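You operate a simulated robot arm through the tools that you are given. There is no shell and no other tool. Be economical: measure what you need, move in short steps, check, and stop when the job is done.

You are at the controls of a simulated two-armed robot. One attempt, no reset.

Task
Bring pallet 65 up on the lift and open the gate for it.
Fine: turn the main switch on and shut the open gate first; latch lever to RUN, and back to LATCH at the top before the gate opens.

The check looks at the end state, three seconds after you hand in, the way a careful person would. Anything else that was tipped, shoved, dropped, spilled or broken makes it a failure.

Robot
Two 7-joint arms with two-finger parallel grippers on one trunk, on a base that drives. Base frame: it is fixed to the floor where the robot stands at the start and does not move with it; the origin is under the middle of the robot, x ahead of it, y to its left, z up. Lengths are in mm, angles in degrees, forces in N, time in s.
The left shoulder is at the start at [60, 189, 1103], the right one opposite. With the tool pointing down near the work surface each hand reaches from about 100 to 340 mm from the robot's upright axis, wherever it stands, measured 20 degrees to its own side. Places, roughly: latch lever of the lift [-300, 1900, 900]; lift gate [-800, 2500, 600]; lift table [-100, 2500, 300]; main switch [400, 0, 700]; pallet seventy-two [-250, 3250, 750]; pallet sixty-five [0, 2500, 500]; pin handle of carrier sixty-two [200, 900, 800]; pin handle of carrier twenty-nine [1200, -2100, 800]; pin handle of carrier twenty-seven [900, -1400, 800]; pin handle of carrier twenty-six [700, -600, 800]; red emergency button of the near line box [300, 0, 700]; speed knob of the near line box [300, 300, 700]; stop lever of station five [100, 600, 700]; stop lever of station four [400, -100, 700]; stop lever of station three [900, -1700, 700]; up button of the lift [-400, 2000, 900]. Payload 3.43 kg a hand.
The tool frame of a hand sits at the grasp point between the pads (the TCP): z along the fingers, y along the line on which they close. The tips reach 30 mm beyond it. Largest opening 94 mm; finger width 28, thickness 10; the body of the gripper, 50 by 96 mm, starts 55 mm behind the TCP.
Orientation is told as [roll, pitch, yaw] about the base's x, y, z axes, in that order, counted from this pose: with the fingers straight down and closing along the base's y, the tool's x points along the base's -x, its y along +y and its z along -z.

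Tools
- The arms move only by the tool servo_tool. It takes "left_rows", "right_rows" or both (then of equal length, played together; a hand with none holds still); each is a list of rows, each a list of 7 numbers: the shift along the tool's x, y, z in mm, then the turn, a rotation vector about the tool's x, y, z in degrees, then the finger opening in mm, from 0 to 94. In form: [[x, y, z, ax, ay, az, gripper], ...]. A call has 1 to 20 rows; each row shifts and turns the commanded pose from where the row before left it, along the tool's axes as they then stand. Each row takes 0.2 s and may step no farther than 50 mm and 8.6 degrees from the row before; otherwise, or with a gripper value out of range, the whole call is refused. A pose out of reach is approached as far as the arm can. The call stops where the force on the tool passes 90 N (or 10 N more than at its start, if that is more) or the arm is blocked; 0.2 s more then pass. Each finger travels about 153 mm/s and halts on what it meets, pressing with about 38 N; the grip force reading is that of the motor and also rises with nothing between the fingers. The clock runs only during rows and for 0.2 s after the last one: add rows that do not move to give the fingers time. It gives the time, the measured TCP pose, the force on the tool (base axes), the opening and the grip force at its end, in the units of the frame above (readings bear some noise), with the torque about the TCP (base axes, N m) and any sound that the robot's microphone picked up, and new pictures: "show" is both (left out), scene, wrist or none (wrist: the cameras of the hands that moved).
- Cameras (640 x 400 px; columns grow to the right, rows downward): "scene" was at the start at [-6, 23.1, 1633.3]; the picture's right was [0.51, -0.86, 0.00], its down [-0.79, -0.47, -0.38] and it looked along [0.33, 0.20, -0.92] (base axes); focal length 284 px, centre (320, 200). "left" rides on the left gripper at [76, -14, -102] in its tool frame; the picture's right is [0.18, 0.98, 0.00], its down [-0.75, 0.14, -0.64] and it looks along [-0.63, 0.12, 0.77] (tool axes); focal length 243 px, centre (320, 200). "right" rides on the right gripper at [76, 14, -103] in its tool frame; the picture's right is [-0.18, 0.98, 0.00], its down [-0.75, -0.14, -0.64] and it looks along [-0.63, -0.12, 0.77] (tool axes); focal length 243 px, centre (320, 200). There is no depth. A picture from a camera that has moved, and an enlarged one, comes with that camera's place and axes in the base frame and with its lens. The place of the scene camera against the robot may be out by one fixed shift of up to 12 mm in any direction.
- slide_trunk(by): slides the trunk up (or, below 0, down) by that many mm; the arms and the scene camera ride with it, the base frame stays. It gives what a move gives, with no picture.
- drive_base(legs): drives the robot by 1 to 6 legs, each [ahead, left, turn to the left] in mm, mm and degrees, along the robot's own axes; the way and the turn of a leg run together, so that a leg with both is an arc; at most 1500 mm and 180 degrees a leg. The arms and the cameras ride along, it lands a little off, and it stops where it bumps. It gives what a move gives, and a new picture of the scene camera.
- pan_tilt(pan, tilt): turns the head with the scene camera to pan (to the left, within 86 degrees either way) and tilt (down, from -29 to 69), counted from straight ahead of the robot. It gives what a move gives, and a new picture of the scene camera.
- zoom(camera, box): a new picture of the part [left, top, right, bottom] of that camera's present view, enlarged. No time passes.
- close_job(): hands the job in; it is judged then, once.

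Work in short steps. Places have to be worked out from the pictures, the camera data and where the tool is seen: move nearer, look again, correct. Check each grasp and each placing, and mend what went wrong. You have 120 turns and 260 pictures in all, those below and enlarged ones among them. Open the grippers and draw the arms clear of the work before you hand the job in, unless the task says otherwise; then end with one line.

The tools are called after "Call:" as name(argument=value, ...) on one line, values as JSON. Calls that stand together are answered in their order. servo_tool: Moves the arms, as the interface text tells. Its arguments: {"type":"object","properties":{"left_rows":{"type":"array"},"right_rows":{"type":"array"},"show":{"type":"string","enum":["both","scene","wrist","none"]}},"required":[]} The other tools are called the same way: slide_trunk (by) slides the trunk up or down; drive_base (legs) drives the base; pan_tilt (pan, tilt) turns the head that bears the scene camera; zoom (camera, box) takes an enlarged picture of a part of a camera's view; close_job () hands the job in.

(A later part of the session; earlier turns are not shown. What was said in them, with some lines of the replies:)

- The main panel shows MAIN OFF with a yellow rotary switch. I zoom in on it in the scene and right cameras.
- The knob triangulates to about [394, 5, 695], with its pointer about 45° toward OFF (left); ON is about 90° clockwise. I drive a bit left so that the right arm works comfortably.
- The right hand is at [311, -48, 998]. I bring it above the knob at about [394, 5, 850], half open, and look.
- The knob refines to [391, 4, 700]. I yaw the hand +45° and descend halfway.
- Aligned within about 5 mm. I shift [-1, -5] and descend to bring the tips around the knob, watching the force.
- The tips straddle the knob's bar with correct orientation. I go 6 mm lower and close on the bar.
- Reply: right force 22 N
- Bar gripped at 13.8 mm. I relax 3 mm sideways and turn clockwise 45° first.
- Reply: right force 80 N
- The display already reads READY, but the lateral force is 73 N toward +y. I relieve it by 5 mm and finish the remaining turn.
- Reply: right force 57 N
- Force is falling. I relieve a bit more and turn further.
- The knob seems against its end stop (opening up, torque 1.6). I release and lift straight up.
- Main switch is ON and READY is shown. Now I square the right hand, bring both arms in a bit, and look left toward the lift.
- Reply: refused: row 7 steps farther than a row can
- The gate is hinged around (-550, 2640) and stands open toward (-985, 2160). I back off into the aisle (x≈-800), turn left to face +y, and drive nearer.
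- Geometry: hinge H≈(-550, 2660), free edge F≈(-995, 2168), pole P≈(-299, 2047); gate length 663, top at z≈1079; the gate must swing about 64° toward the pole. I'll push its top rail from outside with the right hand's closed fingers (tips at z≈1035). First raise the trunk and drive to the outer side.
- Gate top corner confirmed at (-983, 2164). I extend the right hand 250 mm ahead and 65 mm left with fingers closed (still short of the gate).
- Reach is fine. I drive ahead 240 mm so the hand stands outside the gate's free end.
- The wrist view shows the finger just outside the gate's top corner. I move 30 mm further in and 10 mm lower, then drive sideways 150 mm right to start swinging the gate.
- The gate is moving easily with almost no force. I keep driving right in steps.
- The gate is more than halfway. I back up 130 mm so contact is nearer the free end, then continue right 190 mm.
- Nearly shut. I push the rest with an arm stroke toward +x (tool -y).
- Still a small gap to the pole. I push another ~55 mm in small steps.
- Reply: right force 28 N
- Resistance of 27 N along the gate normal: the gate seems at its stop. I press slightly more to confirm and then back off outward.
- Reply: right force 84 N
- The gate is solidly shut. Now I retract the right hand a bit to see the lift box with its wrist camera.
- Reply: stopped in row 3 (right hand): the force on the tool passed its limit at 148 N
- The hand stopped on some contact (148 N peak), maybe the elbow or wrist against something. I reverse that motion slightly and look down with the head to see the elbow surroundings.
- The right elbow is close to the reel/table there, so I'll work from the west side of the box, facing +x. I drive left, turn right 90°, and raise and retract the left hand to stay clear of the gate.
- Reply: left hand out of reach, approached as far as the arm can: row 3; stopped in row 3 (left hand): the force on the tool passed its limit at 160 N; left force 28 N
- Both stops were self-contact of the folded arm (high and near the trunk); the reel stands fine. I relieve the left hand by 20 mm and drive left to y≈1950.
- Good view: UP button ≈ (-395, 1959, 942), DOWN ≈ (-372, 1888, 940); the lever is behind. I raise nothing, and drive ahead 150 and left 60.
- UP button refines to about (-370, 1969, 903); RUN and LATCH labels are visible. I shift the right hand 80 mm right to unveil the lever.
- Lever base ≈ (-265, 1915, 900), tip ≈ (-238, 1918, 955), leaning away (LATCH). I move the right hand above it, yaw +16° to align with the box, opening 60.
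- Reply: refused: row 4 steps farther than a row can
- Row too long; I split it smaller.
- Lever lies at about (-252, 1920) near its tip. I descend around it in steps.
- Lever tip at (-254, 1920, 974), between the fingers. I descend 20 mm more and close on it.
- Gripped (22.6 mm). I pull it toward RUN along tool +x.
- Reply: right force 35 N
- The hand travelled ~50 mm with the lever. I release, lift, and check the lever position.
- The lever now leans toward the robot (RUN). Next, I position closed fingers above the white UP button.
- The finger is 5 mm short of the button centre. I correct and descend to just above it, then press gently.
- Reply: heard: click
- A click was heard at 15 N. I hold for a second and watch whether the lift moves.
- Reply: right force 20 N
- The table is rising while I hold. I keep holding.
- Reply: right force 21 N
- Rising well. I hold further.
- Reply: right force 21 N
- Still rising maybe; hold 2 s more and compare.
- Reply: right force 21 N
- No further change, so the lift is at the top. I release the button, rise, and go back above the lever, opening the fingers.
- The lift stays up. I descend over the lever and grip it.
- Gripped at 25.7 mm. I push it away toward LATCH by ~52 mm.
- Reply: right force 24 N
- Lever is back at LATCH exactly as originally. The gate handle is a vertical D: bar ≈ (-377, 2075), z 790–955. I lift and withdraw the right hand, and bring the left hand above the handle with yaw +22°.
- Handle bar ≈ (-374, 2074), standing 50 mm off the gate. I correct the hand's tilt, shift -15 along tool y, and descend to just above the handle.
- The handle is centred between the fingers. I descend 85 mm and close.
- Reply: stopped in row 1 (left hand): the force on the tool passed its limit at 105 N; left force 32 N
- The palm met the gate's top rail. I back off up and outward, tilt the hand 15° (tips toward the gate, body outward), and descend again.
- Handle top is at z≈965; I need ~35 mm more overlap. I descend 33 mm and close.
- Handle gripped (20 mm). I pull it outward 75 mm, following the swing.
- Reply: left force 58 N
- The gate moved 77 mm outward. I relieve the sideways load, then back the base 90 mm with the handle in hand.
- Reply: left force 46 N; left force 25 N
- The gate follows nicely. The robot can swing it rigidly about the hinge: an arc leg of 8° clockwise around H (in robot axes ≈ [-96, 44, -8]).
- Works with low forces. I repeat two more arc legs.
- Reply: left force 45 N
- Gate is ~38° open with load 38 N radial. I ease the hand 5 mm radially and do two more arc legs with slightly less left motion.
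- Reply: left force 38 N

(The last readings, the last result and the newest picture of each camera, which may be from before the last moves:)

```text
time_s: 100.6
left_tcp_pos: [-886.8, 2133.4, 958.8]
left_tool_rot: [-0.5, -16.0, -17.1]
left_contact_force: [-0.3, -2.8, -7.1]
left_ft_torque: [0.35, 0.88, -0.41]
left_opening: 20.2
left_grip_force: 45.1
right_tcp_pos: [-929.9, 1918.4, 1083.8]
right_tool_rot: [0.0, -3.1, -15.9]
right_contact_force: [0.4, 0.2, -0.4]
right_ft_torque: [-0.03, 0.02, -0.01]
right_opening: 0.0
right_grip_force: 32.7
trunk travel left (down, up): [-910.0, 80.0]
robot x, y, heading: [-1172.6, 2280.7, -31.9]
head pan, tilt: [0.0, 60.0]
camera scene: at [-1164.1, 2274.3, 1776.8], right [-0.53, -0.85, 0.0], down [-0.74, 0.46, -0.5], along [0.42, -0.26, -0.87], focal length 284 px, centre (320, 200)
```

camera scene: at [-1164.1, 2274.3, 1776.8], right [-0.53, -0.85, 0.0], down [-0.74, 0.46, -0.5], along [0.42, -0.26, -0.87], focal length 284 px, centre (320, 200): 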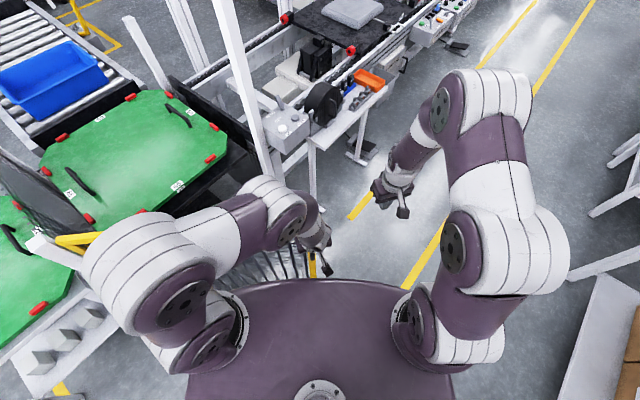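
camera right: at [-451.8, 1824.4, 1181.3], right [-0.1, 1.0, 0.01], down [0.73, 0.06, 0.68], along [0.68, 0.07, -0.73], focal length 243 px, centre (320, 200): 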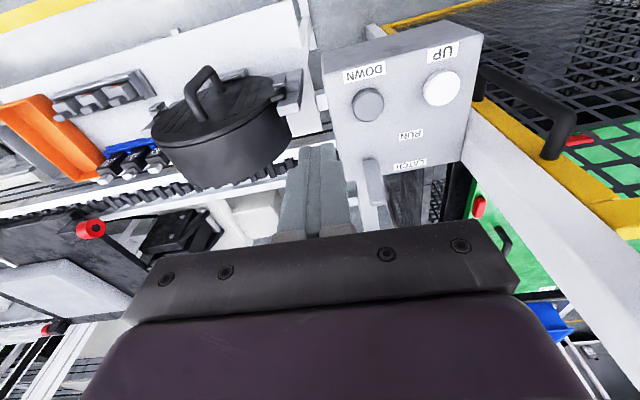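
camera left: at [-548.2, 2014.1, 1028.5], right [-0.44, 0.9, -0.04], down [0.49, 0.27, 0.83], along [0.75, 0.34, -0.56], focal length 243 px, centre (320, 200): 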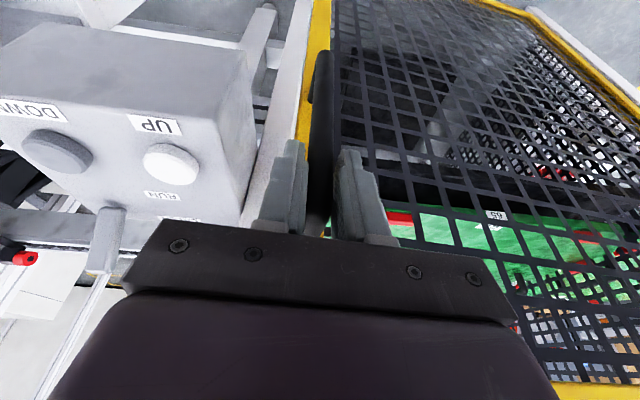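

About 46° open. Two more arc legs.

Call:
drive_base(legs=[[-96, 42, -8]])

Call:
drive_base(legs=[[-96, 42, -8]])

```text
time_s: 101.8
left_tcp_pos: [-966.8, 2183.8, 960.9]
left_tool_rot: [-0.6, -16.1, -25.4]
left_contact_force: [-4.9, -9.0, -4.8]
left_ft_torque: [0.37, 0.73, -0.49]
left_opening: 20.5
left_grip_force: 44.7
right_tcp_pos: [-1038.7, 1977.8, 1083.4]
right_tool_rot: [0.0, -3.3, -23.9]
right_contact_force: [-0.3, -1.1, 0.3]
right_ft_torque: [-0.01, 0.01, 0.01]
right_opening: 0.1
right_grip_force: 33.5
trunk travel left (down, up): [-910.0, 80.0]
robot x, y, heading: [-1229.3, 2378.9, -40.0]
head pan, tilt: [0.0, 60.0]
camera scene: at [-1219.6, 2362.8, 1776.5], right [-0.64, -0.77, 0.0], down [-0.66, 0.56, -0.5], along [0.38, -0.32, -0.87], focal length 284 px, centre (320, 200)
```

scene: 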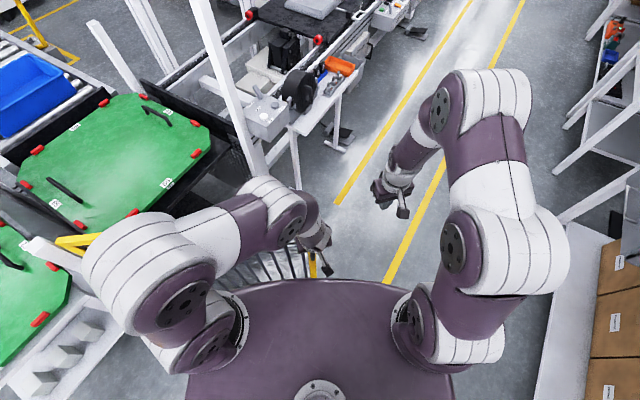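

```text
time_s: 103.0
left_tcp_pos: [-1036.3, 2243.4, 959.8]
left_tool_rot: [-0.6, -16.0, -33.7]
left_contact_force: [-11.7, -12.6, -11.4]
left_ft_torque: [0.55, 0.7, -0.54]
left_opening: 20.2
left_grip_force: 44.9
right_tcp_pos: [-1137.6, 2051.6, 1083.7]
right_tool_rot: [0.2, -3.4, -32.2]
right_contact_force: [0.6, 0.7, -0.7]
right_ft_torque: [-0.02, 0.04, 0.0]
right_opening: 0.1
right_grip_force: 32.7
trunk travel left (down, up): [-910.0, 80.0]
robot x, y, heading: [-1263.8, 2476.5, -48.1]
head pan, tilt: [0.0, 60.0]
camera scene: at [-1261.0, 2458.4, 1776.4], right [-0.74, -0.67, 0.0], down [-0.58, 0.65, -0.5], along [0.33, -0.37, -0.87], focal length 284 px, centre (320, 200)
```

scene: 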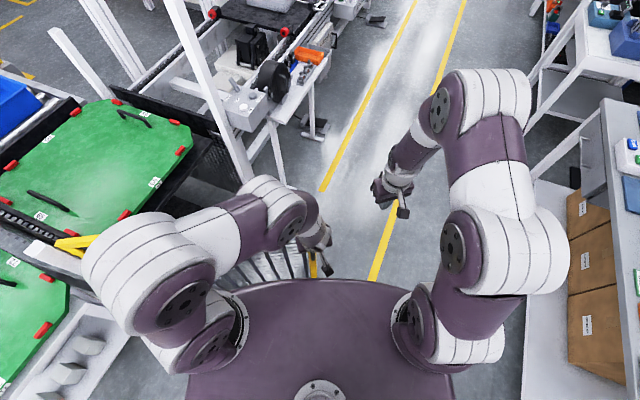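

Gate is ~62° open, as at the start. I take it two legs further to be clearly open, watching forces.

Call:
drive_base(legs=[[-96, 40, -8]])

Call:
drive_base(legs=[[-96, 40, -8]])

```text
time_s: 104.1
left_tcp_pos: [-1099.5, 2313.6, 960.3]
left_tool_rot: [-0.9, -16.0, -41.7]
left_contact_force: [-17.8, -16.2, -14.9]
left_ft_torque: [0.64, 0.54, -0.59]
left_opening: 20.3
left_grip_force: 45.4
right_tcp_pos: [-1224.8, 2137.7, 1083.0]
right_tool_rot: [0.1, -3.2, -40.2]
right_contact_force: [-0.1, 0.3, 0.0]
right_ft_torque: [-0.02, 0.0, 0.02]
right_opening: 0.2
right_grip_force: 33.4
trunk travel left (down, up): [-910.0, 80.0]
robot x, y, heading: [-1293.8, 2573.5, -56.1]
head pan, tilt: [0.0, 60.0]
camera scene: at [-1289.8, 2557.6, 1776.4], right [-0.83, -0.56, 0.0], down [-0.48, 0.72, -0.5], along [0.28, -0.41, -0.87], focal length 284 px, centre (320, 200)
```

scene: 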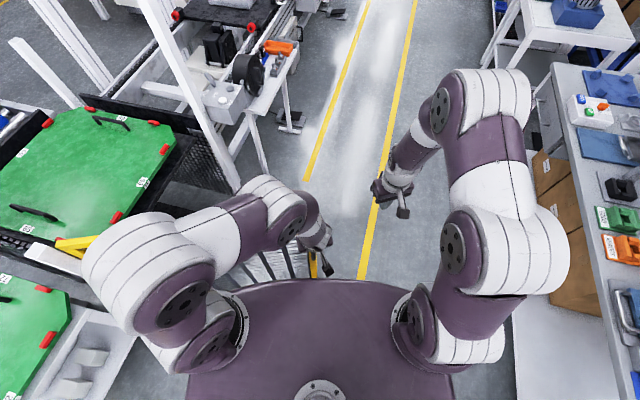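

```text
time_s: 105.3
left_tcp_pos: [-1152.3, 2391.2, 961.8]
left_tool_rot: [-1.1, -16.3, -49.8]
left_contact_force: [-18.9, -12.4, 18.3]
left_ft_torque: [0.12, 0.16, -0.89]
left_opening: 18.9
left_grip_force: 44.9
right_tcp_pos: [-1298.5, 2236.6, 1084.2]
right_tool_rot: [0.0, -3.5, -47.9]
right_contact_force: [-1.0, -0.3, -0.1]
right_ft_torque: [-0.02, 0.01, 0.02]
right_opening: 0.0
right_grip_force: 32.9
trunk travel left (down, up): [-910.0, 80.0]
robot x, y, heading: [-1311.3, 2675.5, -63.9]
head pan, tilt: [0.0, 60.0]
camera scene: at [-1306.4, 2663.6, 1777.0], right [-0.9, -0.44, 0.0], down [-0.38, 0.78, -0.5], along [0.22, -0.45, -0.87], focal length 284 px, centre (320, 200)
```

scene: 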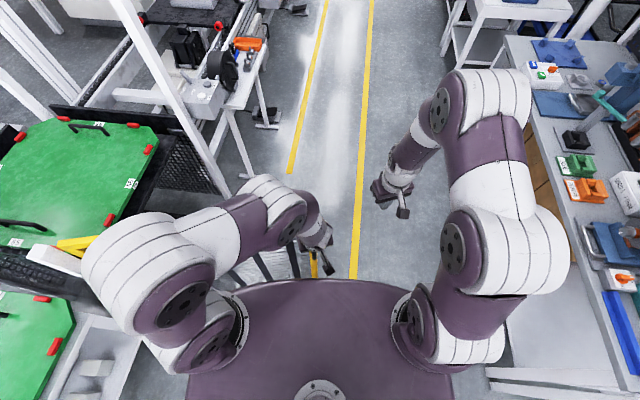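

The gate is ~78° open. I release the handle and withdraw the left hand along its own axis (up and outward).

Call:
servo_tool(left_rows=[[0, 0, 0, 0, 0, 0, 35], [0, 0, 0, 0, 0, 0, 50], [0, 0, 0, 0, 0, 0, 50], [0, 0, -25, 0, 0, 0, 50], [0, 0, -35, 0, 0, 0, 50], [0, 0, -40, 0, 0, 0, 50], [0, 0, -30, 0, 0, 0, 50]], show="both")

```text
time_s: 106.9
left_tcp_pos: [-1171.7, 2424.2, 1086.3]
left_tool_rot: [-1.3, -16.2, -49.7]
left_contact_force: [-0.4, -0.2, 0.6]
left_ft_torque: [0.01, 0.04, 0.02]
left_opening: 49.9
left_grip_force: 0.2
right_tcp_pos: [-1296.1, 2236.3, 1083.4]
right_tool_rot: [-0.1, -3.3, -47.9]
right_contact_force: [0.7, 0.9, 0.2]
right_ft_torque: [0.02, 0.03, -0.02]
right_opening: 0.2
right_grip_force: 33.2
trunk travel left (down, up): [-910.0, 80.0]
robot x, y, heading: [-1306.2, 2676.8, -64.0]
head pan, tilt: [0.0, 60.0]
camera scene: at [-1301.6, 2664.6, 1776.3], right [-0.9, -0.44, 0.0], down [-0.38, 0.78, -0.5], along [0.22, -0.45, -0.87], focal length 284 px, centre (320, 200)
camera left: at [-1245.8, 2494.6, 1165.9], right [0.64, 0.77, -0.07], down [0.47, -0.32, 0.82], along [0.61, -0.56, -0.56], focal length 243 px, centre (320, 200)
```

scene: 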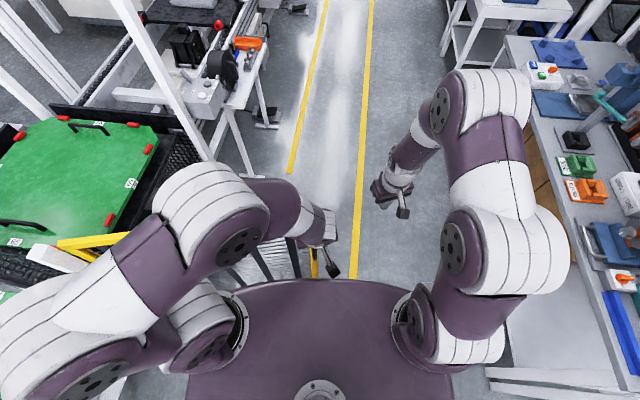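
left: 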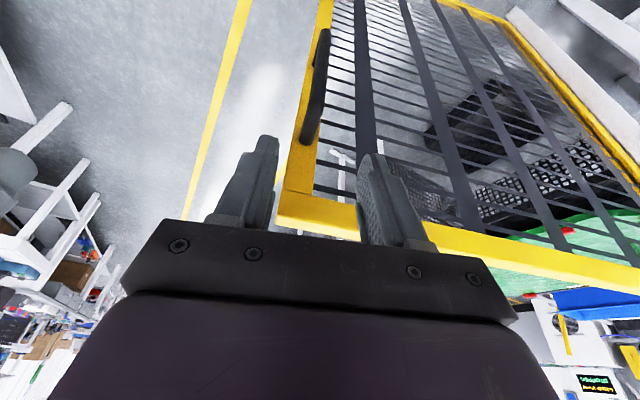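

The hand is free and the gate stays put. I back the robot away and look over the result.

Call:
drive_base(legs=[[-200, -80, 0]])

Call:
pan_tilt(pan=35, tilt=40)

Call:
zoom(camera="scene", box=[160, 40, 480, 240])

```text
time_s: 108.5
left_tcp_pos: [-1325.6, 2561.8, 1086.0]
left_tool_rot: [-1.3, -16.1, -49.7]
left_contact_force: [-0.2, -0.1, 0.9]
left_ft_torque: [0.0, 0.02, 0.01]
left_opening: 50.0
left_grip_force: 0.1
right_tcp_pos: [-1452.0, 2374.9, 1082.4]
right_tool_rot: [0.1, -3.2, -48.0]
right_contact_force: [0.1, -0.2, -0.6]
right_ft_torque: [0.01, 0.02, 0.01]
right_opening: 0.0
right_grip_force: 32.9
trunk travel left (down, up): [-910.0, 80.0]
robot x, y, heading: [-1467.2, 2816.7, -64.2]
head pan, tilt: [0.0, 60.0]
camera scene: at [-1455.4, 2801.3, 1776.3], right [-0.9, -0.44, 0.0], down [-0.38, 0.78, -0.5], along [0.22, -0.45, -0.87], focal length 284 px, centre (320, 200)
```

scene: 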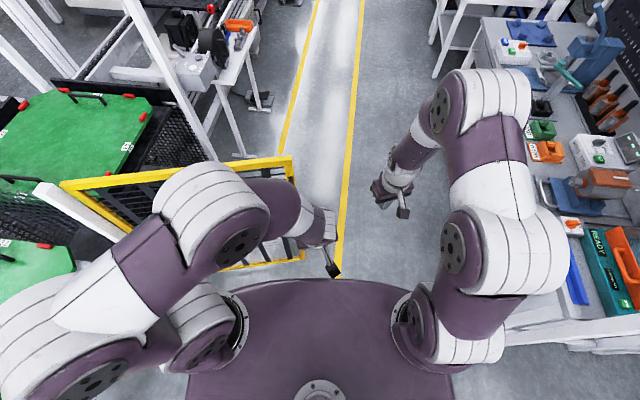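

```text
time_s: 109.6
left_tcp_pos: [-1325.7, 2562.3, 1086.7]
left_tool_rot: [-1.3, -16.2, -49.8]
left_contact_force: [0.0, 0.4, -0.3]
left_ft_torque: [-0.01, 0.03, 0.03]
left_opening: 49.7
left_grip_force: 0.0
right_tcp_pos: [-1452.1, 2376.0, 1084.6]
right_tool_rot: [0.0, -3.3, -48.0]
right_contact_force: [0.0, 0.3, -0.2]
right_ft_torque: [0.01, 0.04, 0.01]
right_opening: 0.0
right_grip_force: 33.2
trunk travel left (down, up): [-910.0, 80.0]
robot x, y, heading: [-1464.3, 2811.0, -63.9]
head pan, tilt: [35.0, 40.0]
camera scene: at [-1411.6, 2820.9, 1803.0], right [-0.49, -0.87, 0.0], down [-0.56, 0.31, -0.77], along [0.67, -0.37, -0.64], focal length 284 px, centre (320, 200)
```

scene: 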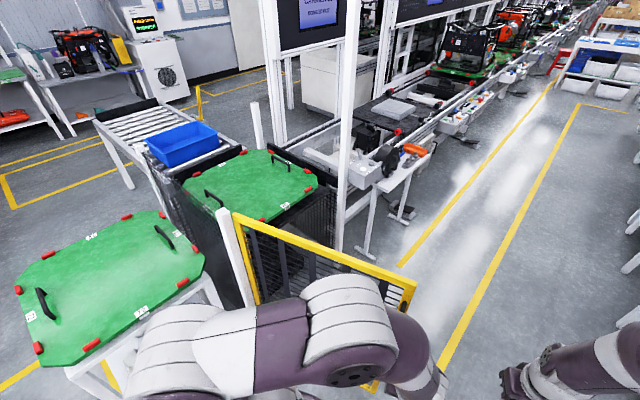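

```text
2.00 times, centred on (320, 140) of scene
camera zoom: at [-1411.6, 2820.9, 1803.0], right [-0.49, -0.87, 0.0], down [-0.56, 0.31, -0.77], along [0.67, -0.37, -0.64], focal length 568 px, centre (320, 320)
```

zoom: 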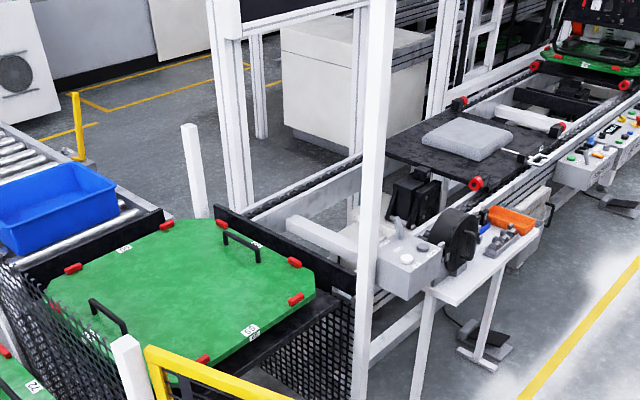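

Pallet 65 is up at line level, the gate is open, lever on LATCH, and nothing was disturbed. I open both grippers and hand in.

Call:
servo_tool(left_rows=[[0, 0, 0, 0, 0, 0, 90], [0, 0, 0, 0, 0, 0, 90]], right_rows=[[0, 0, 0, 0, 0, 0, 60], [0, 0, 0, 0, 0, 0, 90]], show="none")

Call:
close_job()

```text
time_s: 110.2
left_tcp_pos: [-1327.7, 2562.2, 1086.8]
left_tool_rot: [-1.3, -16.2, -49.8]
left_contact_force: [0.2, -0.3, 1.4]
left_ft_torque: [0.0, 0.02, 0.0]
left_opening: 89.9
left_grip_force: 0.1
right_tcp_pos: [-1452.3, 2375.4, 1084.1]
right_tool_rot: [0.0, -3.3, -48.0]
right_contact_force: [0.2, 0.5, -0.9]
right_ft_torque: [-0.06, -0.02, 0.01]
right_opening: 89.8
right_grip_force: 0.1
trunk travel left (down, up): [-910.0, 80.0]
robot x, y, heading: [-1465.4, 2815.4, -64.0]
head pan, tilt: [35.0, 40.0]
```

```text
The job is handed in.
```

Job handed in: the main switch is on, pallet 65 is at the top of the lift, the latch lever is back at LATCH, the gate is open about 78°, and both hands are empty and clear of the work.
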